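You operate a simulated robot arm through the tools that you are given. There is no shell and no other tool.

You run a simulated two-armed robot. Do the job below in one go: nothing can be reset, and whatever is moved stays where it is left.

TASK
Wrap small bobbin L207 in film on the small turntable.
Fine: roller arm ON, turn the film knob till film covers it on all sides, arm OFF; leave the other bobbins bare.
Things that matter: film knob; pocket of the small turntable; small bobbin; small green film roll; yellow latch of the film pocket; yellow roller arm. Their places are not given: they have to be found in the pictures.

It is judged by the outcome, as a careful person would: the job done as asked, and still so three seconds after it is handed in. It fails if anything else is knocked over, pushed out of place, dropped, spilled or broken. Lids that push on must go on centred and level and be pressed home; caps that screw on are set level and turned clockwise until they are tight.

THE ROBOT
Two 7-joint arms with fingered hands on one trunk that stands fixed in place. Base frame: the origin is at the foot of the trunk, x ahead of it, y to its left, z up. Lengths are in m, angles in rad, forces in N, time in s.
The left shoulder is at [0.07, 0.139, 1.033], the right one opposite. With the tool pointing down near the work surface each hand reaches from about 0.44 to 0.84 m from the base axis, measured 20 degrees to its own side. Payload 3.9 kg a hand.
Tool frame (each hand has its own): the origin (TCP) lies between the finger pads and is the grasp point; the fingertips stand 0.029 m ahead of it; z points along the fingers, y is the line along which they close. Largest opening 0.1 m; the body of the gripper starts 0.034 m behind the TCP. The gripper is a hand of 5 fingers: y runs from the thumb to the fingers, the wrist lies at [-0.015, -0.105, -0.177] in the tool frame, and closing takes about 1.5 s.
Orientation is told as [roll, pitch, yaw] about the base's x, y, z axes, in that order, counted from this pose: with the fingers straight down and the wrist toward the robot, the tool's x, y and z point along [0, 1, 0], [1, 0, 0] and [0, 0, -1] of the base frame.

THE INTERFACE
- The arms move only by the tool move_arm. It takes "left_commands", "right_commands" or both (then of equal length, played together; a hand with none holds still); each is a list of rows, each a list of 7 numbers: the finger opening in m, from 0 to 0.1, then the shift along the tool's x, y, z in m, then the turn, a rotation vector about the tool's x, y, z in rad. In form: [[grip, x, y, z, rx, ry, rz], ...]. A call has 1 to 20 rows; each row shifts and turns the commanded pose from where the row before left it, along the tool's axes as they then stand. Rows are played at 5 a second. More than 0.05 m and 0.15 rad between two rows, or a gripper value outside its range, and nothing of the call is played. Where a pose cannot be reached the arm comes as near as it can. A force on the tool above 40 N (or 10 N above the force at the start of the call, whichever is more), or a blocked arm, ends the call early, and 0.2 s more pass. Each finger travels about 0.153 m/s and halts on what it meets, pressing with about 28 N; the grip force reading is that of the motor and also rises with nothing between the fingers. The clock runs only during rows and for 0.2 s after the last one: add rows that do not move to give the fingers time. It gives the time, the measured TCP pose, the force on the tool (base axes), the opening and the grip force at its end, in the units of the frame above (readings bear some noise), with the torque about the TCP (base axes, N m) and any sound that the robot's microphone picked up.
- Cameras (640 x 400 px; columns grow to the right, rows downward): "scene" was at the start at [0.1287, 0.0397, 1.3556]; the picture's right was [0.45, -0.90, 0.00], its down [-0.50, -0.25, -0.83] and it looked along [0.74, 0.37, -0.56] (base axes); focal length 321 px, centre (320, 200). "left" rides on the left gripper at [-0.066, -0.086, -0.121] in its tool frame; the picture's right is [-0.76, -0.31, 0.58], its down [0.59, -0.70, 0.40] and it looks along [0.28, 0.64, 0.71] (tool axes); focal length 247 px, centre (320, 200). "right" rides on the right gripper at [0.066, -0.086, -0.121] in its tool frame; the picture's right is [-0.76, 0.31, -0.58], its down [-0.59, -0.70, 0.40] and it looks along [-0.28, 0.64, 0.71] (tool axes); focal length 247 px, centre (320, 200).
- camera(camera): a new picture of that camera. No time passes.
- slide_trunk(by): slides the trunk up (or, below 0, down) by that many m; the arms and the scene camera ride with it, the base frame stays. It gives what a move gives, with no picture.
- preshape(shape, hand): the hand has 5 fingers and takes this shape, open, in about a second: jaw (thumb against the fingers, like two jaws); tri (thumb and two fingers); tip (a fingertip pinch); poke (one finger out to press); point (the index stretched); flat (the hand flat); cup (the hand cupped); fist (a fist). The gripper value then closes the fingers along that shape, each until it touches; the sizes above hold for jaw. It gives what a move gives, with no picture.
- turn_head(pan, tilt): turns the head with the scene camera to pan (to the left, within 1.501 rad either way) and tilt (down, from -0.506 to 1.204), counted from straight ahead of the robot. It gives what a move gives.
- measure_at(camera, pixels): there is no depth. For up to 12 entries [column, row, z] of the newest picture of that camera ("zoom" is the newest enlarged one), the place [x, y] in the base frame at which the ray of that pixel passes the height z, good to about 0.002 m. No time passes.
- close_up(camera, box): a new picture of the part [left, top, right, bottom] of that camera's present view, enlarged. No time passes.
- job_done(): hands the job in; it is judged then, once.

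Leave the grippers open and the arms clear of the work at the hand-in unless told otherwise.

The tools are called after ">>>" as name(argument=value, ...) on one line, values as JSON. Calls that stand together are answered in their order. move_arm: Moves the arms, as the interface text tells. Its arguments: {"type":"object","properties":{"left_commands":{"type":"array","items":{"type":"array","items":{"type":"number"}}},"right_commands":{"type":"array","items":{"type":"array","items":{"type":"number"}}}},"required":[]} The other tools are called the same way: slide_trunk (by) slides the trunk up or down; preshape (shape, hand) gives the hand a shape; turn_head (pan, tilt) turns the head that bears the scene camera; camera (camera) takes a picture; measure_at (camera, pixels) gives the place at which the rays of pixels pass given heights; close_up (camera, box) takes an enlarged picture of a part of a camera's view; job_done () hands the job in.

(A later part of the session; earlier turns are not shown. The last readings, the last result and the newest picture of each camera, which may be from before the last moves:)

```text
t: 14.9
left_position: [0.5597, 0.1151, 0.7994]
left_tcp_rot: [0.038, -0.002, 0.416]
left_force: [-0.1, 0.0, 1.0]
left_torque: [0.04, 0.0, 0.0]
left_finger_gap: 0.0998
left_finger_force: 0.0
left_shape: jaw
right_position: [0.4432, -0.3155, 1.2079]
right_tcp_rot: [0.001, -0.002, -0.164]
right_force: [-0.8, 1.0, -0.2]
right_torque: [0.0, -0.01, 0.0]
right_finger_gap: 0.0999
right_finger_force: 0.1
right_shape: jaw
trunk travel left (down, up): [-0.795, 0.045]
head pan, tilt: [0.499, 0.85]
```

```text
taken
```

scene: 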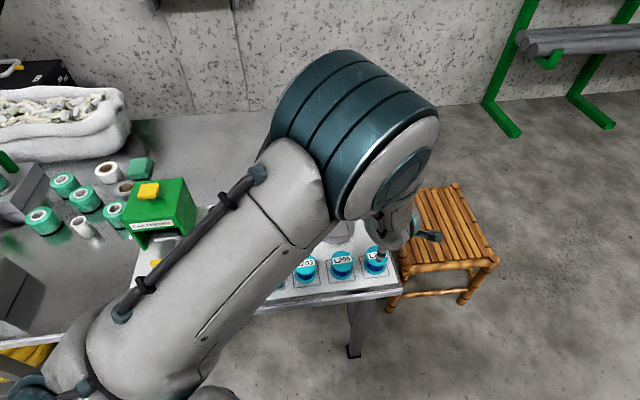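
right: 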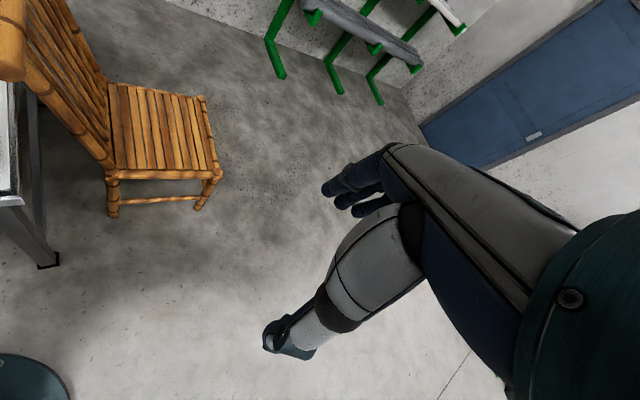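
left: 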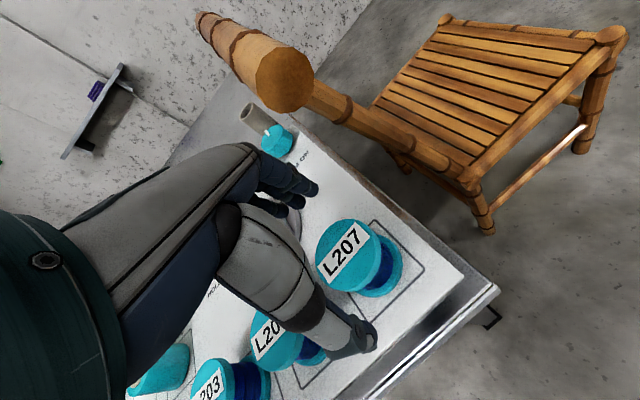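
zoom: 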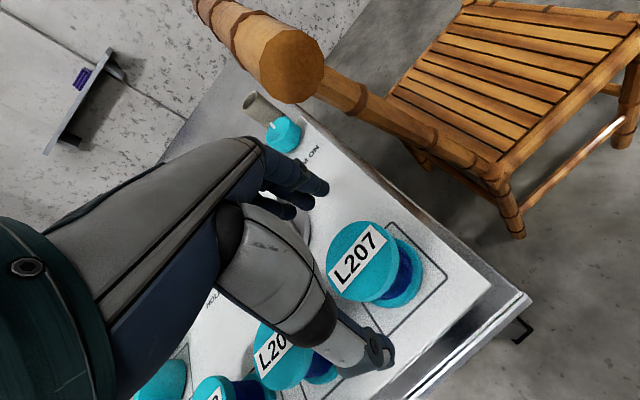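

Clear. I'll lower to grasp height, TCP z≈0.753, centred on (0.563, 0.115), with the fingers open.

>>> move_arm(left_commands=[[0.1, -0.001, 0.003, 0.016, 0.0154, -0.0348, 0], [0.1, 0, 0, 0.016, 0, 0, 0], [0.1, 0, 0, 0.014, 0, 0, 0], [0.1, 0, 0, 0, 0, 0, 0]])

>>> camera(camera="left")

>>> close_up(camera="scene", box=[330, 210, 450, 285])

```text
t: 15.9
left_position: [0.5648, 0.1131, 0.7534]
left_tcp_rot: [0.007, 0.01, 0.408]
left_force: [0.0, -0.3, -0.2]
left_torque: [0.02, -0.01, 0.0]
left_finger_gap: 0.1001
left_finger_force: 0.0
left_shape: jaw
right_position: [0.444, -0.3159, 1.2077]
right_tcp_rot: [0.002, -0.002, -0.164]
right_force: [0.3, 0.5, 0.6]
right_torque: [-0.03, -0.01, 0.0]
right_finger_gap: 0.1
right_finger_force: 0.1
right_shape: jaw
trunk travel left (down, up): [-0.795, 0.045]
head pan, tilt: [0.499, 0.85]
```

```text
taken
```

left: 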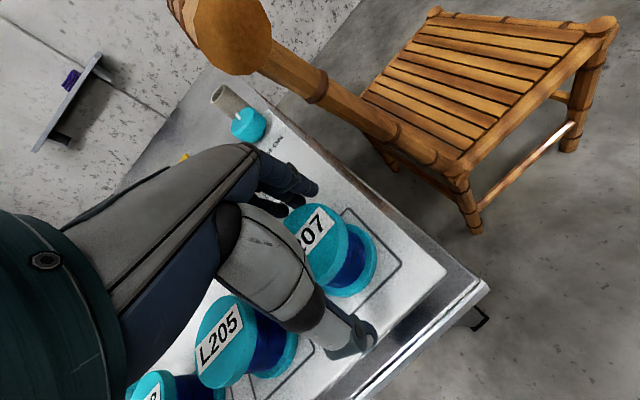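

```text
5.33 times, centred on (390, 248) of scene
```

zoom: 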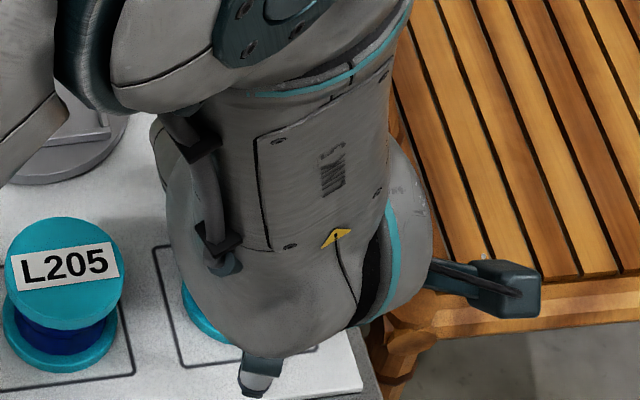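

The TCP is at (0.565, 0.113, 0.753) and level, and L207's top is centred under it at left (316,240). I'll close the fingers on the top flange.

>>> move_arm(left_commands=[[0.08, 0, 0, 0, 0, 0, 0], [0.065, 0, 0, 0, 0, 0, 0], [0.05, 0, 0, 0, 0, 0, 0], [0.04, 0, 0, 0, 0, 0, 0], [0.03, 0, 0, 0, 0, 0, 0], [0.03, 0, 0, 0, 0, 0, 0], [0.03, 0, 0, 0, 0, 0, 0], [0.03, 0, 0, 0, 0, 0, 0]])

>>> camera(camera="left")

>>> close_up(camera="left", box=[220, 160, 420, 360])

```text
t: 17.7
left_position: [0.5645, 0.1128, 0.7545]
left_tcp_rot: [0.008, 0.012, 0.41]
left_force: [-0.8, -1.1, 1.5]
left_torque: [-0.02, 0.1, 0.01]
left_finger_gap: 0.0402
left_finger_force: 28.0
left_shape: jaw
right_position: [0.4431, -0.3167, 1.2077]
right_tcp_rot: [0.002, -0.002, -0.164]
right_force: [-0.4, 0.3, -0.6]
right_torque: [0.0, -0.01, -0.04]
right_finger_gap: 0.0999
right_finger_force: 0.1
right_shape: jaw
trunk travel left (down, up): [-0.795, 0.045]
head pan, tilt: [0.499, 0.85]
```

```text
taken
```

left: 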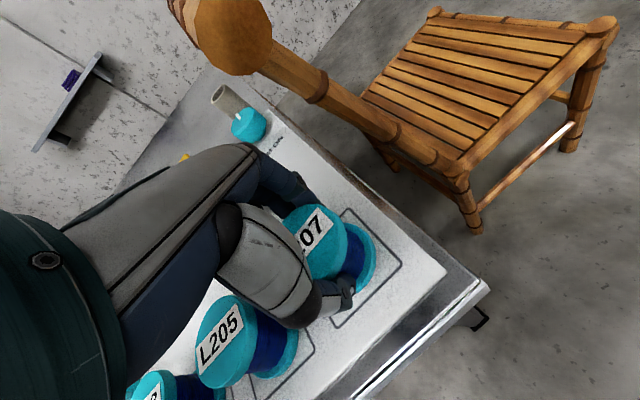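

```text
2.00 times, centred on (320, 260) of left
```

zoom: 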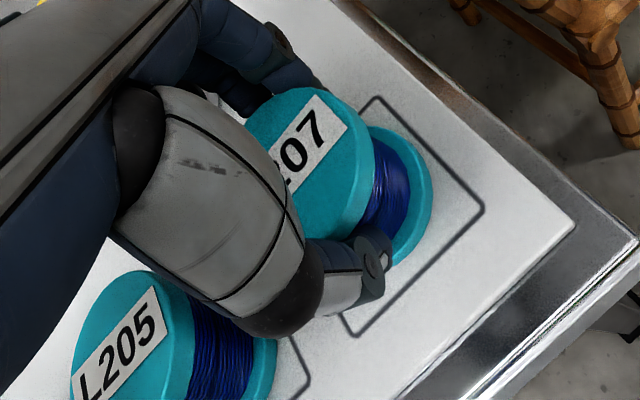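

The gap holds at 0.040 m with 28 N, so the fingertips grip just under the top flange. I'll lift slowly by 6 cm and check.

>>> move_arm(left_commands=[[0.03, 0, 0, -0.01, 0, 0, 0], [0.03, 0, 0, -0.02, 0, 0, 0], [0.03, 0, 0, -0.03, 0, 0, 0], [0.03, 0, 0, -0.03, 0, 0, 0], [0.03, 0, 0, 0, 0, 0, 0]])

>>> camera(camera="left")

>>> close_up(camera="scene", box=[300, 190, 450, 285])

```text
t: 18.9
left_position: [0.5646, 0.1129, 0.8432]
left_tcp_rot: [0.006, 0.011, 0.407]
left_force: [0.3, -0.3, -2.6]
left_torque: [-0.04, 0.0, -0.04]
left_finger_gap: 0.0404
left_finger_force: 27.8
left_shape: jaw
right_position: [0.4436, -0.3149, 1.2076]
right_tcp_rot: [0.003, -0.001, -0.165]
right_force: [0.2, 0.6, 0.0]
right_torque: [0.02, 0.04, 0.01]
right_finger_gap: 0.0997
right_finger_force: 0.0
right_shape: jaw
trunk travel left (down, up): [-0.795, 0.045]
head pan, tilt: [0.499, 0.85]
```

```text
taken
```

left: 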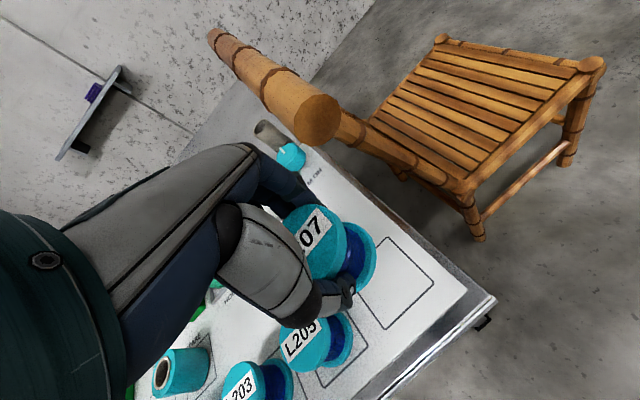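

```text
4.21 times, centred on (375, 238) of scene
```

zoom: 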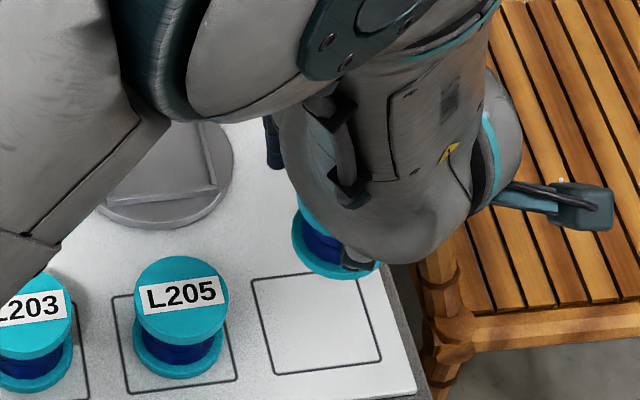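

The bobbin is up and steady, showing 2.6 N of weight. I'll measure the held flange to learn its offset from the TCP.

>>> close_up(camera="left", box=[256, 180, 416, 280])

```text
4.00 times, centred on (336, 230) of left
```

zoom: 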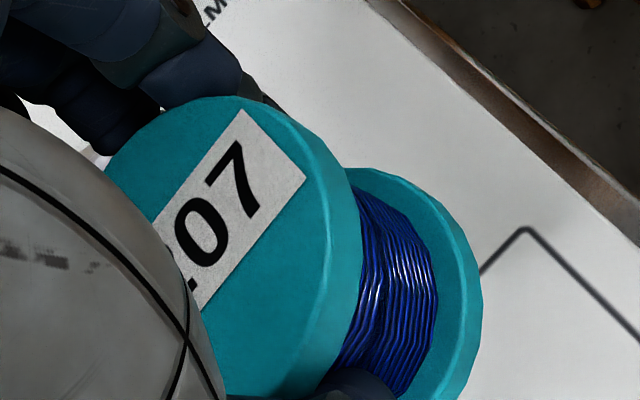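

I'll read the flange points from this zoom: likely centre (195,255), rim right (332,250), rim top (235,97), rim upper-left (106,168) and lower rim (262,400).

>>> measure_at(camera="zoom", pixels=[[195, 255, 0.841], [332, 250, 0.841], [235, 97, 0.841], [106, 168, 0.841], [262, 398, 0.841], [300, 150, 0.841], [480, 290, 0.795]])

```text
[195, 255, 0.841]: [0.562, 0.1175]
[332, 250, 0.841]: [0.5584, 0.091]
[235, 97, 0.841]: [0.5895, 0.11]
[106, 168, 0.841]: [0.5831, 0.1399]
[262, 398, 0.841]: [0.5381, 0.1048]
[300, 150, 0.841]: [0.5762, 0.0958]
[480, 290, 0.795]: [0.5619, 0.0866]
```

A circle fit gives the held bobbin's centre at about (0.563, 0.1195), roughly 6–7 mm to the tool +x side of the TCP. I'll cross-check with the scene camera on the bottom flange's left edge.

>>> close_up(camera="scene", box=[340, 215, 420, 265])

```text
8.00 times, centred on (380, 240) of scene
```

zoom: 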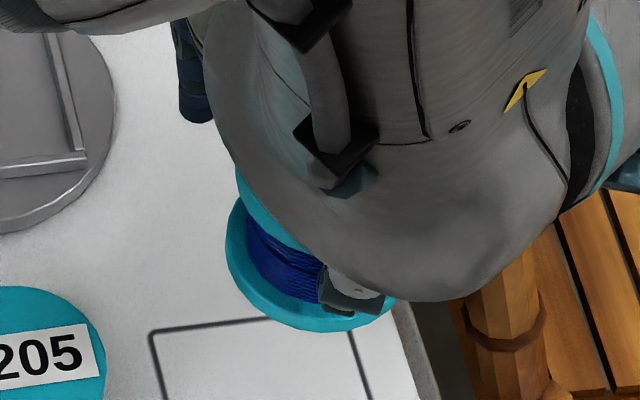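

I'll measure the bottom flange's left tangent (226,250) and lowest edge (335,331) at z≈0.79.

>>> measure_at(camera="zoom", pixels=[[226, 248, 0.795], [226, 248, 0.79], [335, 331, 0.789], [395, 308, 0.789]])

```text
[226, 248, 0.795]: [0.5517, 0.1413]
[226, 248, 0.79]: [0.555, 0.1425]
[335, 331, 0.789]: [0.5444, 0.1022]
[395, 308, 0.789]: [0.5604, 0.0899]
```

Both views average to a bobbin centre of (0.5635, 0.117), an offset of about (−0.001, +0.004) from the TCP. I'll carry it at this height to above the pocket, TCP target (0.6185, 0.2555).

>>> move_arm(left_commands=[[0.03, 0.0274, 0.0265, 0, 0, 0, 0], [0.03, 0.0274, 0.0265, 0, 0, 0, 0], [0.03, 0.0274, 0.0265, 0, 0, 0, 0], [0.03, 0.0274, 0.0265, 0, 0, 0, 0], [0.03, 0, 0, 0, 0, 0, 0], [0.03, 0, 0, 0, 0, 0, 0]])

>>> camera(camera="left")

>>> camera(camera="scene")

```text
t: 20.3
left_position: [0.6167, 0.2557, 0.8414]
left_tcp_rot: [0.006, 0.013, 0.408]
left_force: [-0.3, 0.2, -1.4]
left_torque: [0.01, -0.01, 0.01]
left_finger_gap: 0.0399
left_finger_force: 28.1
left_shape: jaw
right_position: [0.4435, -0.3165, 1.2071]
right_tcp_rot: [0.001, 0.001, -0.165]
right_force: [0.3, -0.5, -0.8]
right_torque: [-0.01, 0.02, 0.02]
right_finger_gap: 0.0997
right_finger_force: 0.1
right_shape: jaw
trunk travel left (down, up): [-0.795, 0.045]
head pan, tilt: [0.499, 0.85]
```

```text
taken
```

left: 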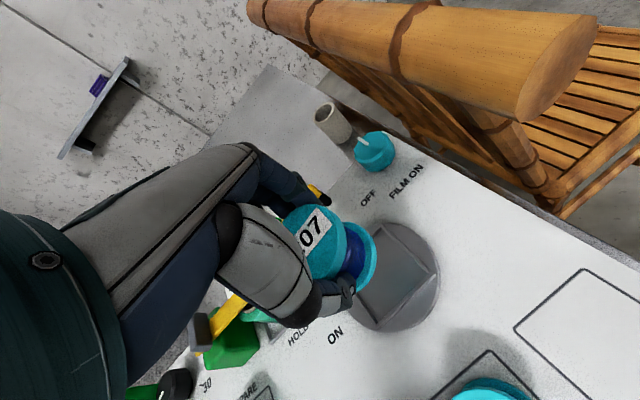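

```text
taken
```

scene: 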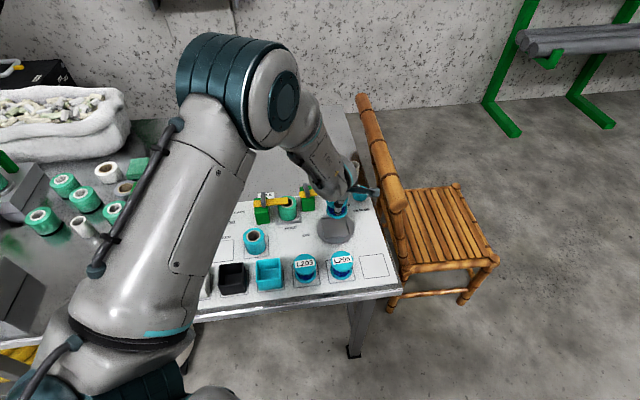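

The hand is over the turntable. I'll zoom in on both cameras to compare the bobbin with the pocket.

>>> close_up(camera="scene", box=[290, 180, 386, 240])

>>> measure_at(camera="zoom", pixels=[[320, 240, 0.71]])

>>> close_up(camera="left", box=[270, 180, 470, 345])

```text
6.67 times, centred on (338, 210) of scene
```

zoom: 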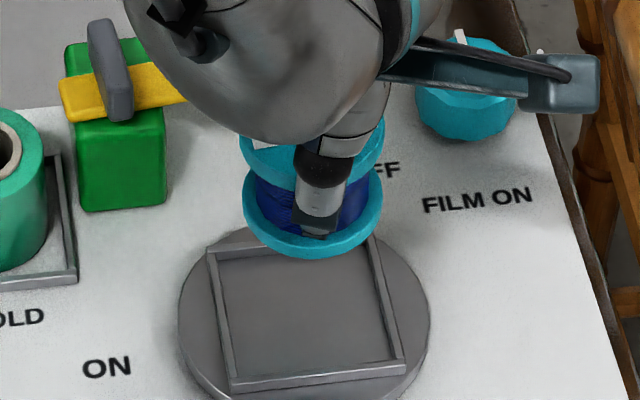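

```text
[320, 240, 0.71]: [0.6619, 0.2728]
```

```text
2.42 times, centred on (370, 262) of left
```

zoom: 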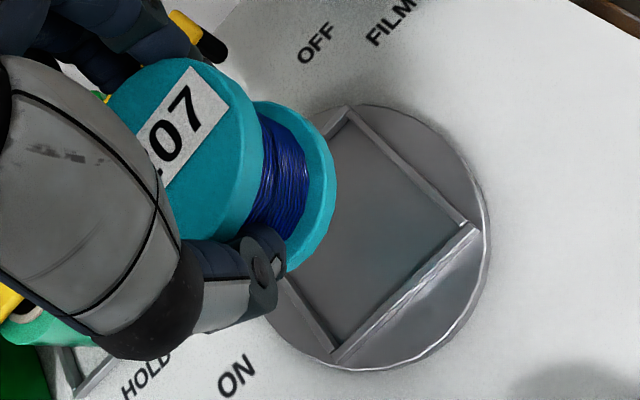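

The scene view is good. I'll re-take the scene zoom and measure the bottom flange's left, right and lowest edges plus the frame corners.

>>> close_up(camera="scene", box=[290, 180, 386, 240])

>>> measure_at(camera="zoom", pixels=[[243, 205, 0.79], [383, 192, 0.79], [315, 258, 0.786], [216, 250, 0.712], [370, 240, 0.712], [392, 360, 0.712], [238, 377, 0.712], [207, 250, 0.72], [405, 362, 0.72], [231, 386, 0.72], [376, 238, 0.72]])

```text
6.67 times, centred on (338, 210) of scene
```

zoom: 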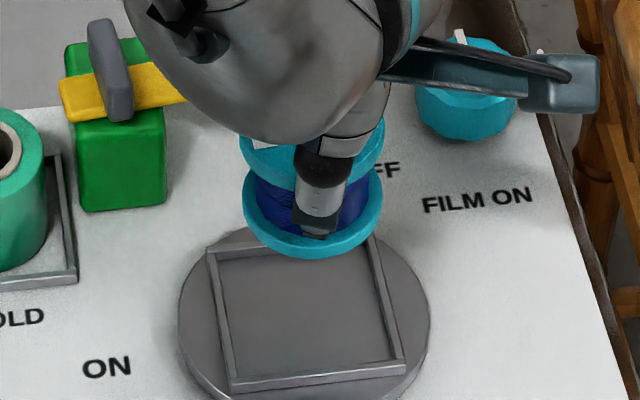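

```text
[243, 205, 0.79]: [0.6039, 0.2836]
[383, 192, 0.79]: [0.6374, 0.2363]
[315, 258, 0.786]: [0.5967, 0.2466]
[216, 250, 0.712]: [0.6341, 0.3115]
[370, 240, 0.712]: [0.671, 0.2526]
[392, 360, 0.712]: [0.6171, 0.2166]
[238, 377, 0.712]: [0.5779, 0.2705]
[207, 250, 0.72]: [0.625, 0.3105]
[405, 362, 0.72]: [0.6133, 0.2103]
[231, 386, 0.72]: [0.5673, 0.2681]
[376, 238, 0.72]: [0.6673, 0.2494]
```

The scene view gives the bobbin at about (0.621, 0.260) and the pocket centre at (0.618, 0.2596). I'll cross-check with the left camera.

>>> close_up(camera="left", box=[270, 180, 470, 345])

>>> measure_at(camera="zoom", pixels=[[240, 160, 0.839], [184, 60, 0.839], [105, 102, 0.839], [198, 237, 0.839], [222, 92, 0.839], [335, 165, 0.79], [347, 104, 0.72], [481, 231, 0.72], [335, 364, 0.72]])

```text
2.42 times, centred on (370, 262) of left
```

zoom: 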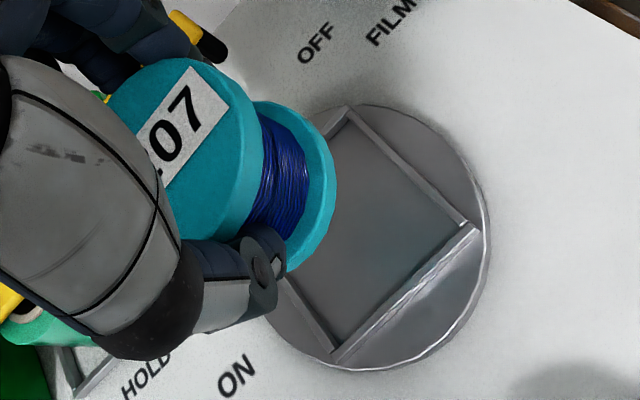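

```text
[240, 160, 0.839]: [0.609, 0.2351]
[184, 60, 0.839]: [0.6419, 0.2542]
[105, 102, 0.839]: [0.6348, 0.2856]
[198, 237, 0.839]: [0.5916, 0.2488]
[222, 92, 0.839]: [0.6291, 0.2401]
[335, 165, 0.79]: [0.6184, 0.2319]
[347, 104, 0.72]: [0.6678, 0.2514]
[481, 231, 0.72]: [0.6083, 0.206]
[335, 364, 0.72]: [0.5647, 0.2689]
```

The views disagree by only 2–4 mm. I'll lower until the bobbin's bottom is about 1.3 cm above the rim (TCP z≈0.79), where parallax is small, then compare again.

>>> move_arm(left_commands=[[0.03, 0, 0, 0.02, 0, 0, 0], [0.03, 0, 0, 0.02, 0, 0, 0], [0.03, 0, 0, 0.01, 0, 0, 0], [0.03, 0, 0, 0, 0, 0, 0]])

>>> close_up(camera="left", box=[270, 180, 430, 280])

>>> close_up(camera="scene", box=[306, 190, 370, 230])

```text
t: 21.3
left_position: [0.6179, 0.2564, 0.7945]
left_tcp_rot: [0.008, 0.013, 0.408]
left_force: [-0.1, 0.0, -1.8]
left_torque: [0.01, 0.02, 0.01]
left_finger_gap: 0.0403
left_finger_force: 27.6
left_shape: jaw
right_position: [0.4433, -0.3161, 1.2062]
right_tcp_rot: [0.002, -0.003, -0.165]
right_force: [0.2, 0.4, 1.4]
right_torque: [0.01, 0.02, -0.01]
right_finger_gap: 0.0999
right_finger_force: 0.0
right_shape: jaw
trunk travel left (down, up): [-0.795, 0.045]
head pan, tilt: [0.499, 0.85]
```

```text
4.00 times, centred on (350, 230) of left
```

zoom: 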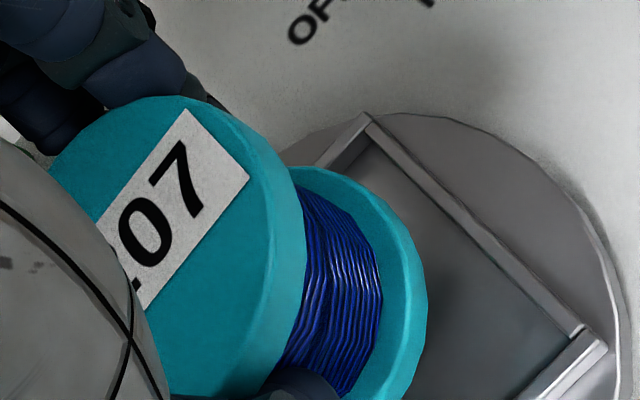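

```text
10.00 times, centred on (338, 210) of scene
```

zoom: 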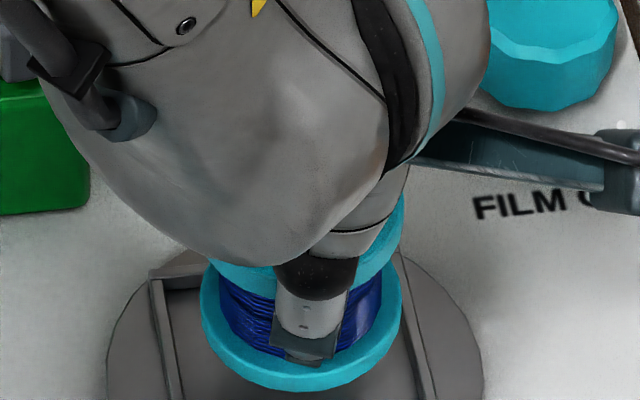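

In the scene zoom the flange spans 200–402 between the frame bars (inner edges about 172–415), so sideways it's nearly centred. I'll quantify the depth direction.

>>> measure_at(camera="zoom", pixels=[[302, 391, 0.739], [200, 308, 0.743], [402, 303, 0.743], [155, 285, 0.72], [170, 295, 0.72]])

>>> close_up(camera="left", box=[260, 180, 440, 292])

```text
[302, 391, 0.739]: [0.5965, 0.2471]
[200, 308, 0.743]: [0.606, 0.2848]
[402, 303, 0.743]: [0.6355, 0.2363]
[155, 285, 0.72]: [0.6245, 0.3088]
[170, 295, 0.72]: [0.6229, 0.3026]
```

```text
3.56 times, centred on (350, 236) of left
```

zoom: 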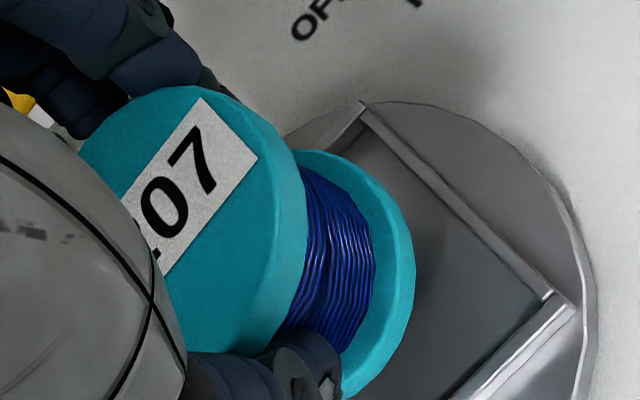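

Now I'll measure the bottom flange rim and frame corners in the left zoom.

>>> measure_at(camera="zoom", pixels=[[325, 151, 0.748], [372, 180, 0.748], [404, 230, 0.747], [414, 283, 0.743], [393, 350, 0.741], [347, 397, 0.74], [361, 101, 0.72], [576, 308, 0.72], [366, 118, 0.72], [547, 296, 0.72]])

>>> measure_at(camera="zoom", pixels=[[258, 158, 0.792], [202, 88, 0.792], [303, 205, 0.787], [80, 145, 0.792], [230, 355, 0.792]])

```text
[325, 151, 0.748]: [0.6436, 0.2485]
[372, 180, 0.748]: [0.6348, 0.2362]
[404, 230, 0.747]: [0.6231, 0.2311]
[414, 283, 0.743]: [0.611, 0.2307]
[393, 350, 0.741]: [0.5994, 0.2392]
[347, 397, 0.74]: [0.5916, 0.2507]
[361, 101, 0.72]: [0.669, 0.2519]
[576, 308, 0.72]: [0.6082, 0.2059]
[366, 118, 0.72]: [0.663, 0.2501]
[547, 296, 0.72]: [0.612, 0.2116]
```

```text
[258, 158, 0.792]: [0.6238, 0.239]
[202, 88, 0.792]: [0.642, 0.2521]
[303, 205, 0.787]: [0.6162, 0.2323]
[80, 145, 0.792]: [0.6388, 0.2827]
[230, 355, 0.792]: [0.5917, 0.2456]
```

Averaging both views, the bobbin is about 2 mm too far in +x. I'll correct that and lower 2 cm, to just about rim height.

>>> move_arm(left_commands=[[0.03, 0.0008, -0.0018, 0, 0, 0, 0], [0.03, 0, 0, 0.007, 0, 0, 0], [0.03, 0, 0, 0.006, 0, 0, 0], [0.03, 0, 0, 0.005, 0, 0, 0], [0.03, 0, 0, 0, 0, 0, 0]])

>>> close_up(camera="left", box=[260, 180, 440, 292])

>>> close_up(camera="scene", box=[306, 195, 370, 235])

```text
t: 22.5
left_position: [0.6154, 0.2531, 0.7745]
left_tcp_rot: [0.007, 0.013, 0.409]
left_force: [1.0, 0.1, -1.8]
left_torque: [0.0, 0.03, -0.03]
left_finger_gap: 0.0398
left_finger_force: 28.8
left_shape: jaw
right_position: [0.4435, -0.3154, 1.2066]
right_tcp_rot: [0.001, 0.0, -0.164]
right_force: [0.2, -1.1, -0.4]
right_torque: [0.01, 0.03, 0.0]
right_finger_gap: 0.0999
right_finger_force: 0.0
right_shape: jaw
trunk travel left (down, up): [-0.795, 0.045]
head pan, tilt: [0.499, 0.85]
```

```text
3.56 times, centred on (350, 236) of left
```

zoom: 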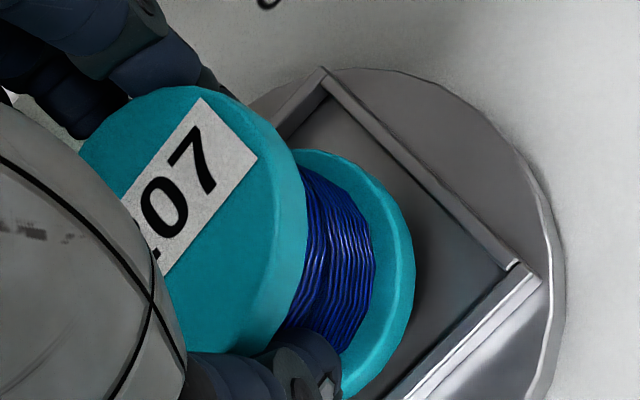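

```text
10.00 times, centred on (338, 215) of scene
```

zoom: 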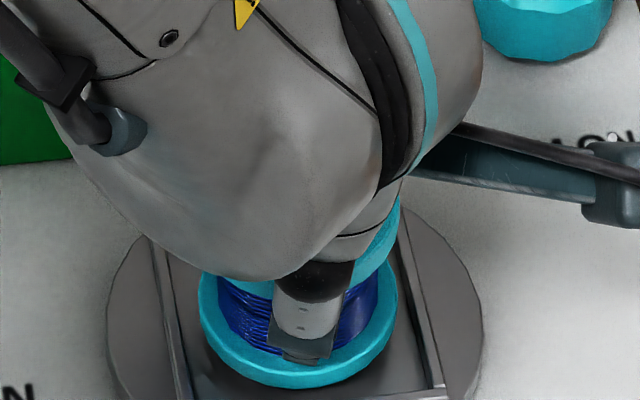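

The force is still just the weight. I'll look at the front bar relative to the flange with a scene zoom shifted downward, and measure.

>>> close_up(camera="scene", box=[306, 210, 370, 250])

>>> measure_at(camera="zoom", pixels=[[300, 238, 0.7195], [200, 165, 0.724], [398, 160, 0.724]])

```text
10.00 times, centred on (338, 230) of scene
```

zoom: 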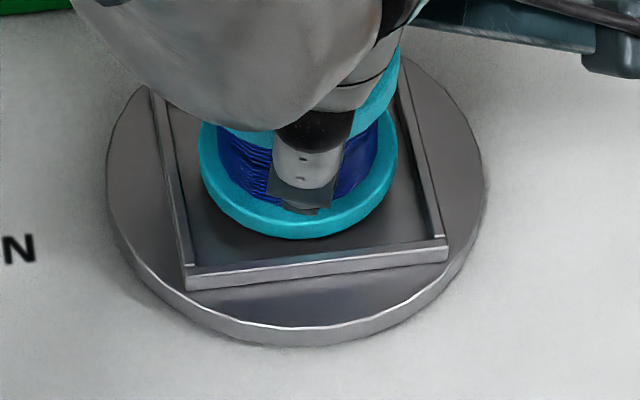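

```text
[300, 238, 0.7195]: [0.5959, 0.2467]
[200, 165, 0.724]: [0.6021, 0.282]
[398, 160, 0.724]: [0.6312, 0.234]
```

The bobbin sits nicely inside the frame outline, with about 4–5 mm of margin all round. I'll lower it gently the last centimetre, watching the force.

>>> move_arm(left_commands=[[0.03, 0, 0, 0.004, 0, 0, 0], [0.03, 0, 0, 0.003, 0, 0, 0], [0.03, 0, 0, 0, 0, 0, 0]])

>>> close_up(camera="scene", box=[306, 210, 370, 250])

```text
t: 23.3
left_position: [0.6147, 0.2557, 0.768]
left_tcp_rot: [0.008, 0.012, 0.408]
left_force: [-0.3, -0.3, -1.7]
left_torque: [0.01, 0.0, 0.02]
left_finger_gap: 0.0401
left_finger_force: 28.6
left_shape: jaw
right_position: [0.4438, -0.3161, 1.2075]
right_tcp_rot: [-0.001, -0.001, -0.165]
right_force: [0.6, 0.2, 0.1]
right_torque: [-0.01, 0.0, 0.01]
right_finger_gap: 0.0998
right_finger_force: 0.1
right_shape: jaw
trunk travel left (down, up): [-0.795, 0.045]
head pan, tilt: [0.499, 0.85]
```

```text
10.00 times, centred on (338, 230) of scene
```

zoom: 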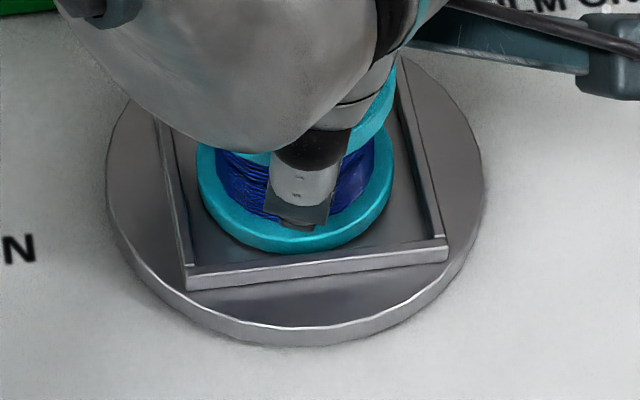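

Still free. Continuing down in 2–3 mm steps until it touches the floor.

>>> move_arm(left_commands=[[0.03, 0, 0, 0.002, 0, 0, 0], [0.03, 0, 0, 0.002, 0, 0, 0], [0.03, 0, 0, 0, 0, 0, 0]])

>>> close_up(camera="scene", box=[306, 210, 370, 250])

```text
t: 24.1
left_position: [0.6153, 0.2552, 0.7661]
left_tcp_rot: [0.007, 0.01, 0.408]
left_force: [2.1, -0.6, 7.6]
left_torque: [0.03, 0.19, 0.06]
left_finger_gap: 0.0403
left_finger_force: 28.1
left_shape: jaw
right_position: [0.4424, -0.3167, 1.2086]
right_tcp_rot: [0.002, -0.001, -0.165]
right_force: [-0.4, 1.0, 0.2]
right_torque: [-0.02, 0.01, 0.0]
right_finger_gap: 0.0998
right_finger_force: 0.0
right_shape: jaw
trunk travel left (down, up): [-0.795, 0.045]
head pan, tilt: [0.499, 0.85]
```

```text
10.00 times, centred on (338, 230) of scene
```

zoom: 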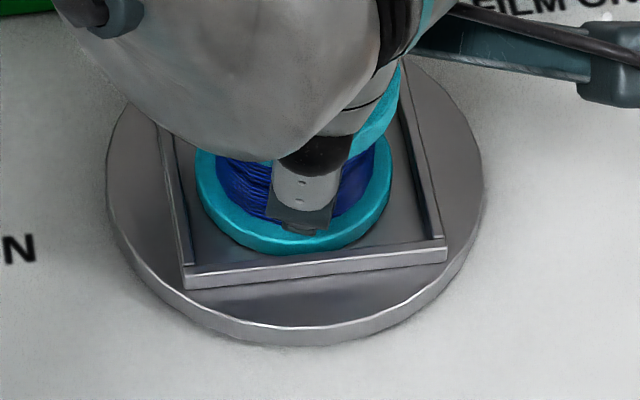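

Contact: 7.6 N upward at TCP z 0.766, so the bobbin stands on the pocket floor. I'll relax the pressure slightly and open the fingers slowly.

>>> move_arm(left_commands=[[0.042, 0, 0, -0.001, 0, 0, 0], [0.046, 0, 0, 0, 0, 0, 0], [0.05, 0, 0, 0, 0, 0, 0], [0.06, 0, 0, 0, 0, 0, 0], [0.07, 0, 0, 0, 0, 0, 0], [0.085, 0, 0, 0, 0, 0, 0], [0.1, 0, 0, 0, 0, 0, 0], [0.1, 0, 0, 0, 0, 0, 0], [0.1, 0, 0, 0, 0, 0, 0]])

>>> close_up(camera="scene", box=[306, 205, 370, 245])

>>> camera(camera="left")

```text
t: 26.1
left_position: [0.6147, 0.2549, 0.7664]
left_tcp_rot: [0.007, 0.011, 0.408]
left_force: [0.0, 0.2, -0.1]
left_torque: [0.01, 0.01, -0.02]
left_finger_gap: 0.1
left_finger_force: 0.1
left_shape: jaw
right_position: [0.4441, -0.3156, 1.2082]
right_tcp_rot: [0.002, -0.001, -0.164]
right_force: [-0.4, 0.3, -1.0]
right_torque: [0.02, -0.01, 0.02]
right_finger_gap: 0.0998
right_finger_force: 0.0
right_shape: jaw
trunk travel left (down, up): [-0.795, 0.045]
head pan, tilt: [0.499, 0.85]
```

```text
10.00 times, centred on (338, 225) of scene
```

zoom: 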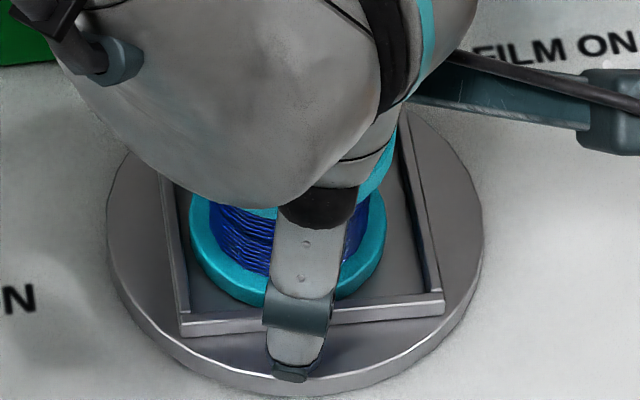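

```text
taken
```

left: 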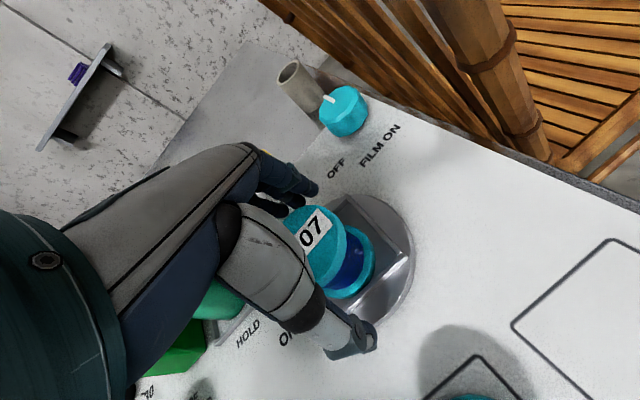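

Released; the bobbin stands in the pocket. I'll raise the hand straight up and inspect.

>>> move_arm(left_commands=[[0.1, 0, 0, -0.02, 0, 0, 0], [0.1, 0, 0, -0.04, 0, 0, 0], [0.1, 0, 0, -0.045, 0, 0, 0], [0.1, 0, 0, -0.045, 0, 0, 0], [0.1, 0, 0, -0.03, 0, 0, 0], [0.1, 0, 0, 0, 0, 0, 0]])

>>> close_up(camera="scene", box=[290, 180, 386, 240])

>>> close_up(camera="left", box=[250, 130, 450, 330])

```text
t: 27.5
left_position: [0.6147, 0.2562, 0.9462]
left_tcp_rot: [0.007, 0.011, 0.408]
left_force: [-0.3, 0.1, -0.8]
left_torque: [-0.05, -0.01, 0.0]
left_finger_gap: 0.0997
left_finger_force: 0.1
left_shape: jaw
right_position: [0.4435, -0.3158, 1.2083]
right_tcp_rot: [0.001, -0.004, -0.164]
right_force: [-0.3, -0.1, -0.1]
right_torque: [0.01, 0.02, 0.0]
right_finger_gap: 0.0999
right_finger_force: 0.2
right_shape: jaw
trunk travel left (down, up): [-0.795, 0.045]
head pan, tilt: [0.499, 0.85]
```

```text
6.67 times, centred on (338, 210) of scene
```

zoom: 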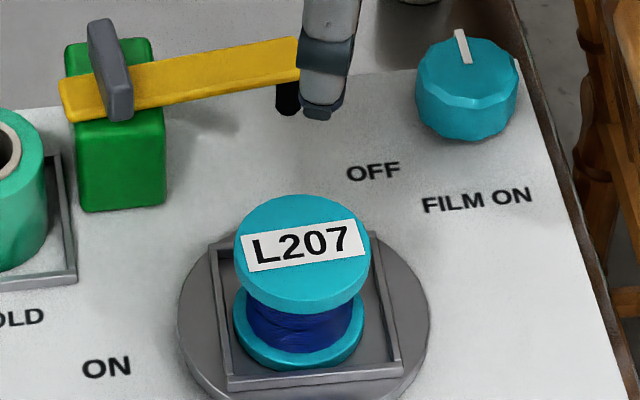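

```text
2.00 times, centred on (350, 230) of left
```

zoom: 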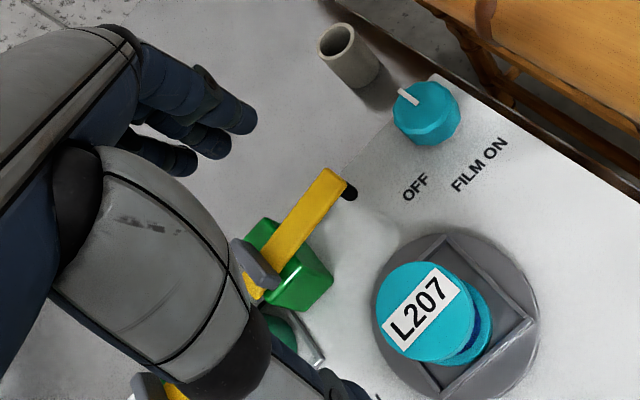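

L207 stands upright inside the pocket. Next comes the roller arm. I'll look at what the "poke" shape of the left hand looks like for pushing the arm.

>>> preshape(shape="poke", hand="left")

>>> camera(camera="left")

>>> close_up(camera="scene", box=[250, 100, 430, 260])

```text
t: 28.4
left_position: [0.6143, 0.256, 0.9453]
left_tcp_rot: [0.009, 0.011, 0.409]
left_force: [-0.3, -0.1, 0.7]
left_torque: [0.01, 0.0, 0.0]
left_finger_gap: 0.0
left_finger_force: 0.0
left_shape: poke
right_position: [0.4423, -0.3144, 1.2071]
right_tcp_rot: [0.003, -0.002, -0.163]
right_force: [0.3, 0.3, 0.4]
right_torque: [0.04, 0.0, -0.01]
right_finger_gap: 0.0996
right_finger_force: 0.1
right_shape: jaw
trunk travel left (down, up): [-0.795, 0.045]
head pan, tilt: [0.499, 0.85]
```

```text
taken
```

left: 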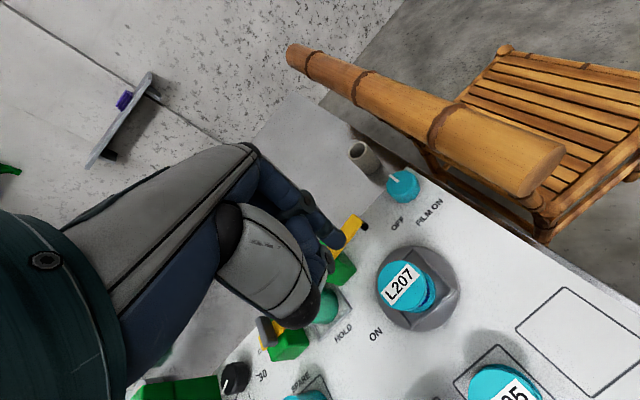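

```text
2.50 times, centred on (340, 180) of scene
```

zoom: 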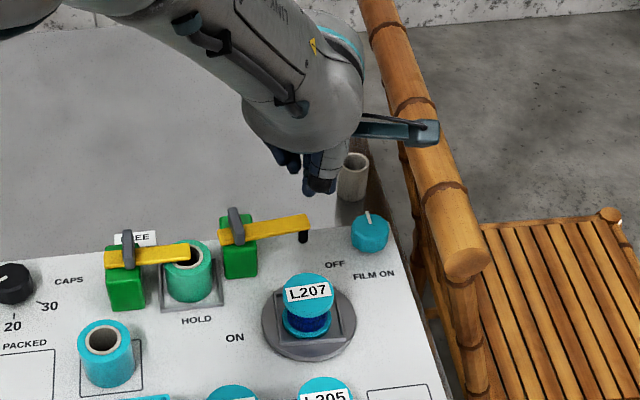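

I'll zoom in on the poke shape to locate the extended fingertip.

>>> close_up(camera="left", box=[210, 140, 410, 340])

>>> close_up(camera="scene", box=[335, 130, 415, 190])

```text
2.00 times, centred on (310, 240) of left
```

zoom: 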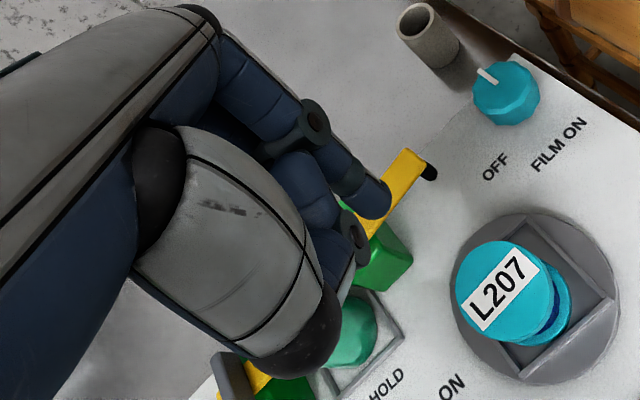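

```text
6.67 times, centred on (375, 160) of scene
```

zoom: 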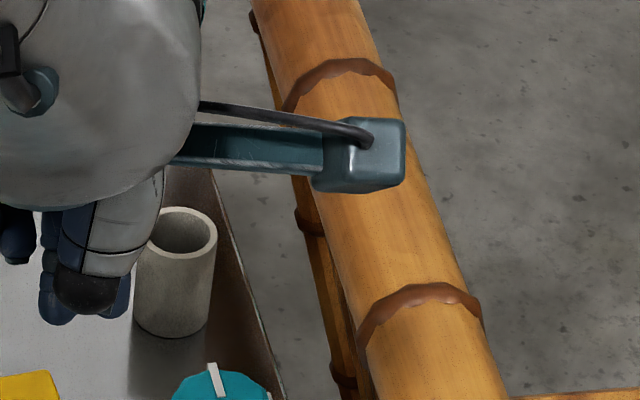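

The poke fingertip is visible at zoom (375,205), pointing down and forward. Note the hand camera bracket sticks out on the tool's −x side, which matters near the chair rail later. I'll measure the labels, arm tip and pivot precisely from a fresh scene zoom.

>>> close_up(camera="scene", box=[290, 170, 402, 240])

>>> close_up(camera="scene", box=[270, 170, 382, 240])

```text
5.71 times, centred on (346, 205) of scene
```

zoom: 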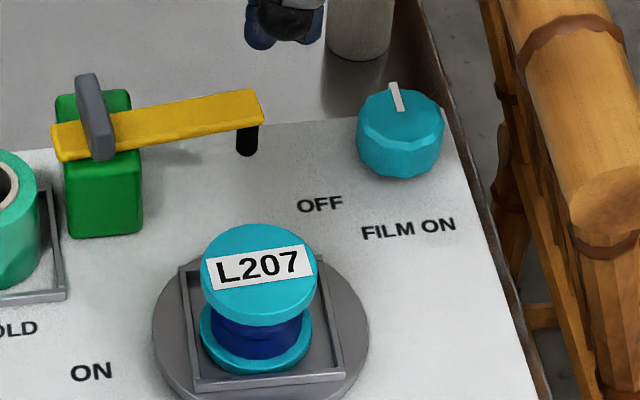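

```text
5.71 times, centred on (326, 205) of scene
```

zoom: 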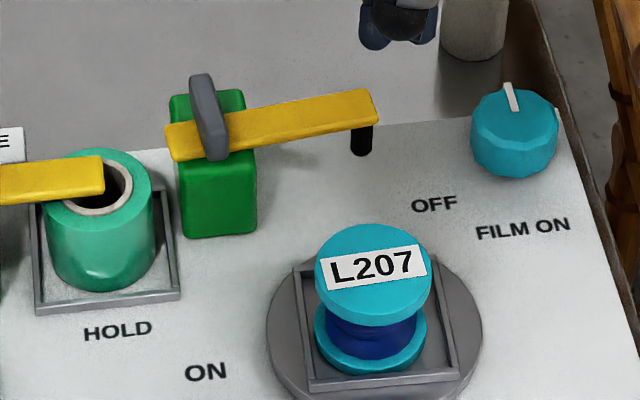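

Measuring label, post, roll-pocket and handle points from this zoom.

>>> measure_at(camera="zoom", pixels=[[434, 204, 0.7], [206, 372, 0.7], [522, 229, 0.7], [187, 237, 0.7], [256, 230, 0.7], [180, 298, 0.705], [168, 186, 0.705], [38, 312, 0.705], [104, 188, 0.76], [378, 112, 0.75], [170, 150, 0.75], [362, 155, 0.724]])

>>> measure_at(camera="zoom", pixels=[[200, 75, 0.79], [216, 158, 0.757], [206, 130, 0.757], [374, 92, 0.757], [378, 122, 0.75], [236, 152, 0.745], [245, 92, 0.745], [174, 97, 0.745], [514, 105, 0.735], [102, 285, 0.7], [350, 355, 0.715]])

```text
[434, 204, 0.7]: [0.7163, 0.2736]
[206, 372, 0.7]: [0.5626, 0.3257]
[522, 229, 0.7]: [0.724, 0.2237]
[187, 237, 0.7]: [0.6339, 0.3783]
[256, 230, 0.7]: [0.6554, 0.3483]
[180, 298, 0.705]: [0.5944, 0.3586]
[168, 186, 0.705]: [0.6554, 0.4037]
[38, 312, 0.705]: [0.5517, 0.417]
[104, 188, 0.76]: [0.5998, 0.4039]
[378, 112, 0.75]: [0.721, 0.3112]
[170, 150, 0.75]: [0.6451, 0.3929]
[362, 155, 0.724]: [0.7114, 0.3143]
```

```text
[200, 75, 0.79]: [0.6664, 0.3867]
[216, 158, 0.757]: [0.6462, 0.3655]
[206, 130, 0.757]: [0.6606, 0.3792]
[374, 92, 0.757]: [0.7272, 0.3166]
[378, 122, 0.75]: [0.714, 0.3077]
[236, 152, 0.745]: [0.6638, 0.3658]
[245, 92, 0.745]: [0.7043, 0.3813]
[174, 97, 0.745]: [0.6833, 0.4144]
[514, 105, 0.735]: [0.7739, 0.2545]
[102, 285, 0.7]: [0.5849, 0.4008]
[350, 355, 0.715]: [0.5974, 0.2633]
```

The pivot is near (0.661, 0.376), the arm tip is near (0.72, 0.312), and the roller radius from the pivot is about 0.08. The arm must swing about 90° clockwise towards the "ON" label, and the roller passes the bobbin with only about 8 mm to spare. Next I'll check the "point" shape, which may stretch the index further.

>>> preshape(shape="point", hand="left")

>>> close_up(camera="left", box=[210, 110, 450, 340])

>>> close_up(camera="scene", box=[290, 100, 410, 190])

```text
t: 29.3
left_position: [0.6157, 0.2551, 0.9454]
left_tcp_rot: [0.006, 0.011, 0.409]
left_force: [-0.4, -0.1, 0.0]
left_torque: [-0.03, 0.0, -0.02]
left_finger_gap: 0.0
left_finger_force: 0.0
left_shape: point
right_position: [0.4435, -0.3157, 1.208]
right_tcp_rot: [0.002, -0.001, -0.165]
right_force: [0.0, -0.3, -1.4]
right_torque: [0.02, -0.04, 0.0]
right_finger_gap: 0.0996
right_finger_force: 0.0
right_shape: jaw
trunk travel left (down, up): [-0.795, 0.045]
head pan, tilt: [0.499, 0.85]
```

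```text
1.74 times, centred on (330, 225) of left
```

zoom: 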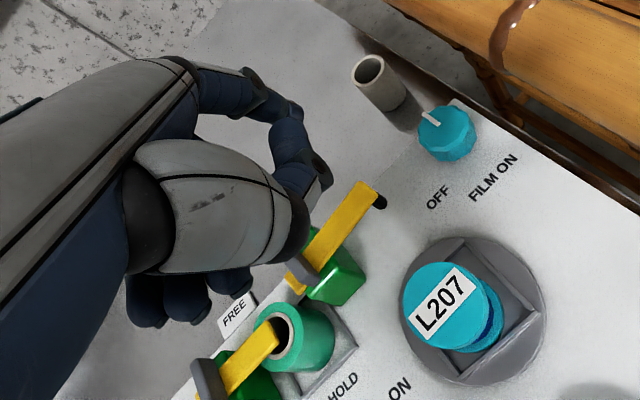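

```text
4.44 times, centred on (350, 145) of scene
```

zoom: 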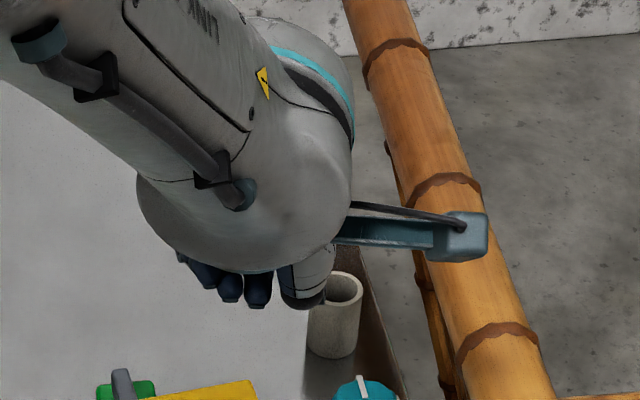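

In "point" the index isn't clearly the lowest part. I'll look at "tip", the fingertip pinch, which may also suit the knob.

>>> preshape(shape="tip", hand="left")

>>> close_up(camera="left", box=[210, 110, 450, 340])

>>> close_up(camera="scene", box=[290, 100, 410, 190])

```text
t: 30.2
left_position: [0.6154, 0.2552, 0.9469]
left_tcp_rot: [0.006, 0.009, 0.408]
left_force: [0.0, 0.6, 0.7]
left_torque: [-0.01, 0.0, -0.02]
left_finger_gap: 0.0998
left_finger_force: 0.0
left_shape: tip
right_position: [0.4439, -0.3156, 1.2079]
right_tcp_rot: [0.001, 0.0, -0.164]
right_force: [-0.5, -0.3, -0.6]
right_torque: [-0.01, 0.0, 0.04]
right_finger_gap: 0.0998
right_finger_force: 0.1
right_shape: jaw
trunk travel left (down, up): [-0.795, 0.045]
head pan, tilt: [0.499, 0.85]
```

```text
1.74 times, centred on (330, 225) of left
```

zoom: 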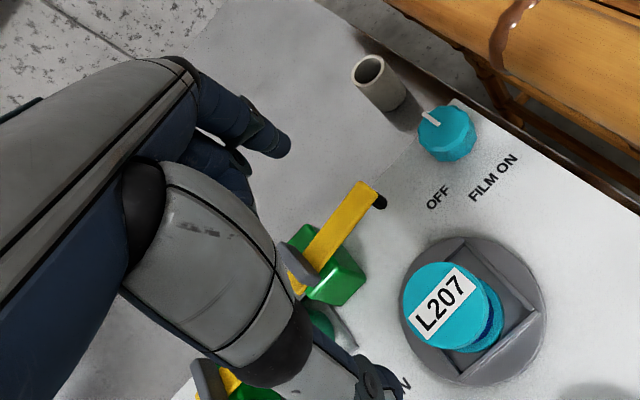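

```text
4.44 times, centred on (350, 145) of scene
```

zoom: 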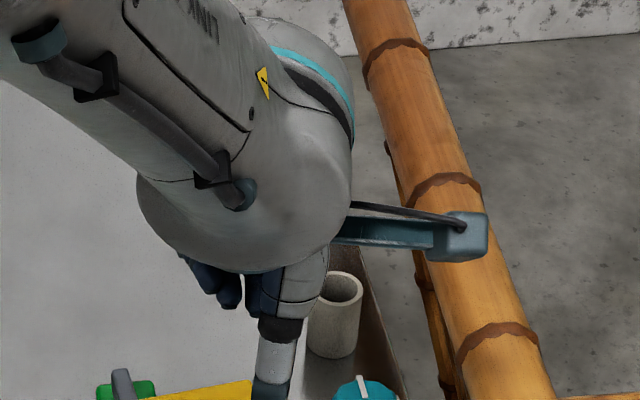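

In "tip" only the thumb and index lead. I plan to turn the roller arm by its grey handle on top of the pivot, since a pure rotation there keeps the fingers away from the bobbin. I'll take the jaw shape, move above the pivot near (0.661, 0.376), and turn the yaw to about 0.70 so the jaw closes along the handle's long side.

>>> preshape(shape="jaw", hand="left")

>>> move_arm(left_commands=[[0.1, 0.031, 0.03, 0, 0, 0, 0], [0.1, 0.031, 0.03, 0, 0, 0, 0], [0.1, 0.031, 0.03, 0, 0, 0, 0], [0.1, 0, 0, 0, 0, 0, -0.145], [0.1, 0, 0, 0, 0, 0, -0.145], [0.1, 0, 0, 0, 0, 0, 0]])

>>> camera(camera="left")

>>> camera(camera="scene")

```text
t: 31.1
left_position: [0.6147, 0.2562, 0.9455]
left_tcp_rot: [0.007, 0.011, 0.408]
left_force: [-1.0, 0.2, 0.1]
left_torque: [-0.04, 0.0, 0.01]
left_finger_gap: 0.0999
left_finger_force: 0.0
left_shape: jaw
right_position: [0.442, -0.3156, 1.2077]
right_tcp_rot: [0.001, -0.002, -0.165]
right_force: [0.2, 0.2, -0.2]
right_torque: [-0.01, -0.02, -0.01]
right_finger_gap: 0.0997
right_finger_force: 0.1
right_shape: jaw
trunk travel left (down, up): [-0.795, 0.045]
head pan, tilt: [0.499, 0.85]
```

```text
t: 32.5
left_position: [0.6648, 0.3766, 0.9443]
left_tcp_rot: [0.01, 0.009, 0.7]
left_force: [0.0, 0.0, 0.7]
left_torque: [-0.04, 0.01, -0.02]
left_finger_gap: 0.1
left_finger_force: 0.1
left_shape: jaw
right_position: [0.4444, -0.3155, 1.208]
right_tcp_rot: [0.0, -0.003, -0.163]
right_force: [-0.2, 0.6, -0.3]
right_torque: [-0.03, -0.01, 0.0]
right_finger_gap: 0.0995
right_finger_force: 0.0
right_shape: jaw
trunk travel left (down, up): [-0.795, 0.045]
head pan, tilt: [0.499, 0.85]
```

```text
taken
```

left: 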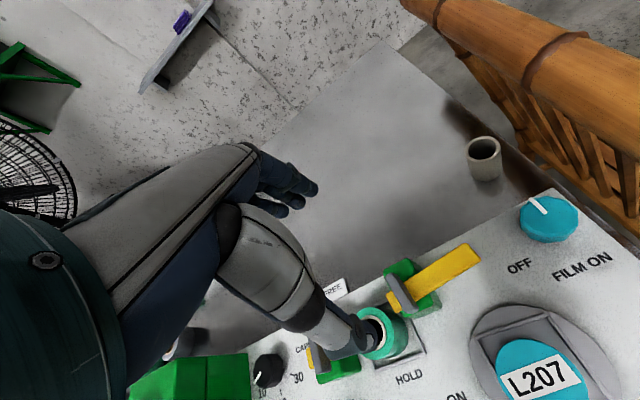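

```text
taken
```

scene: 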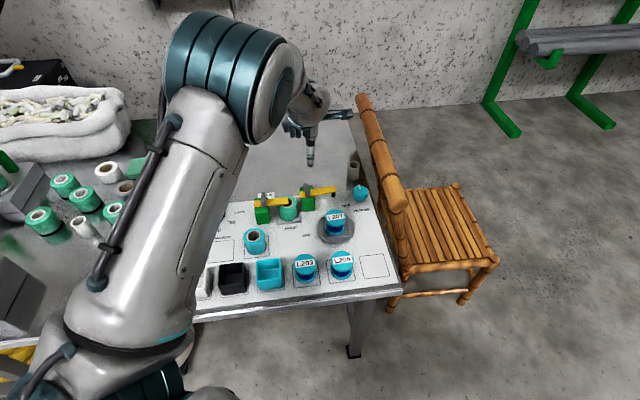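

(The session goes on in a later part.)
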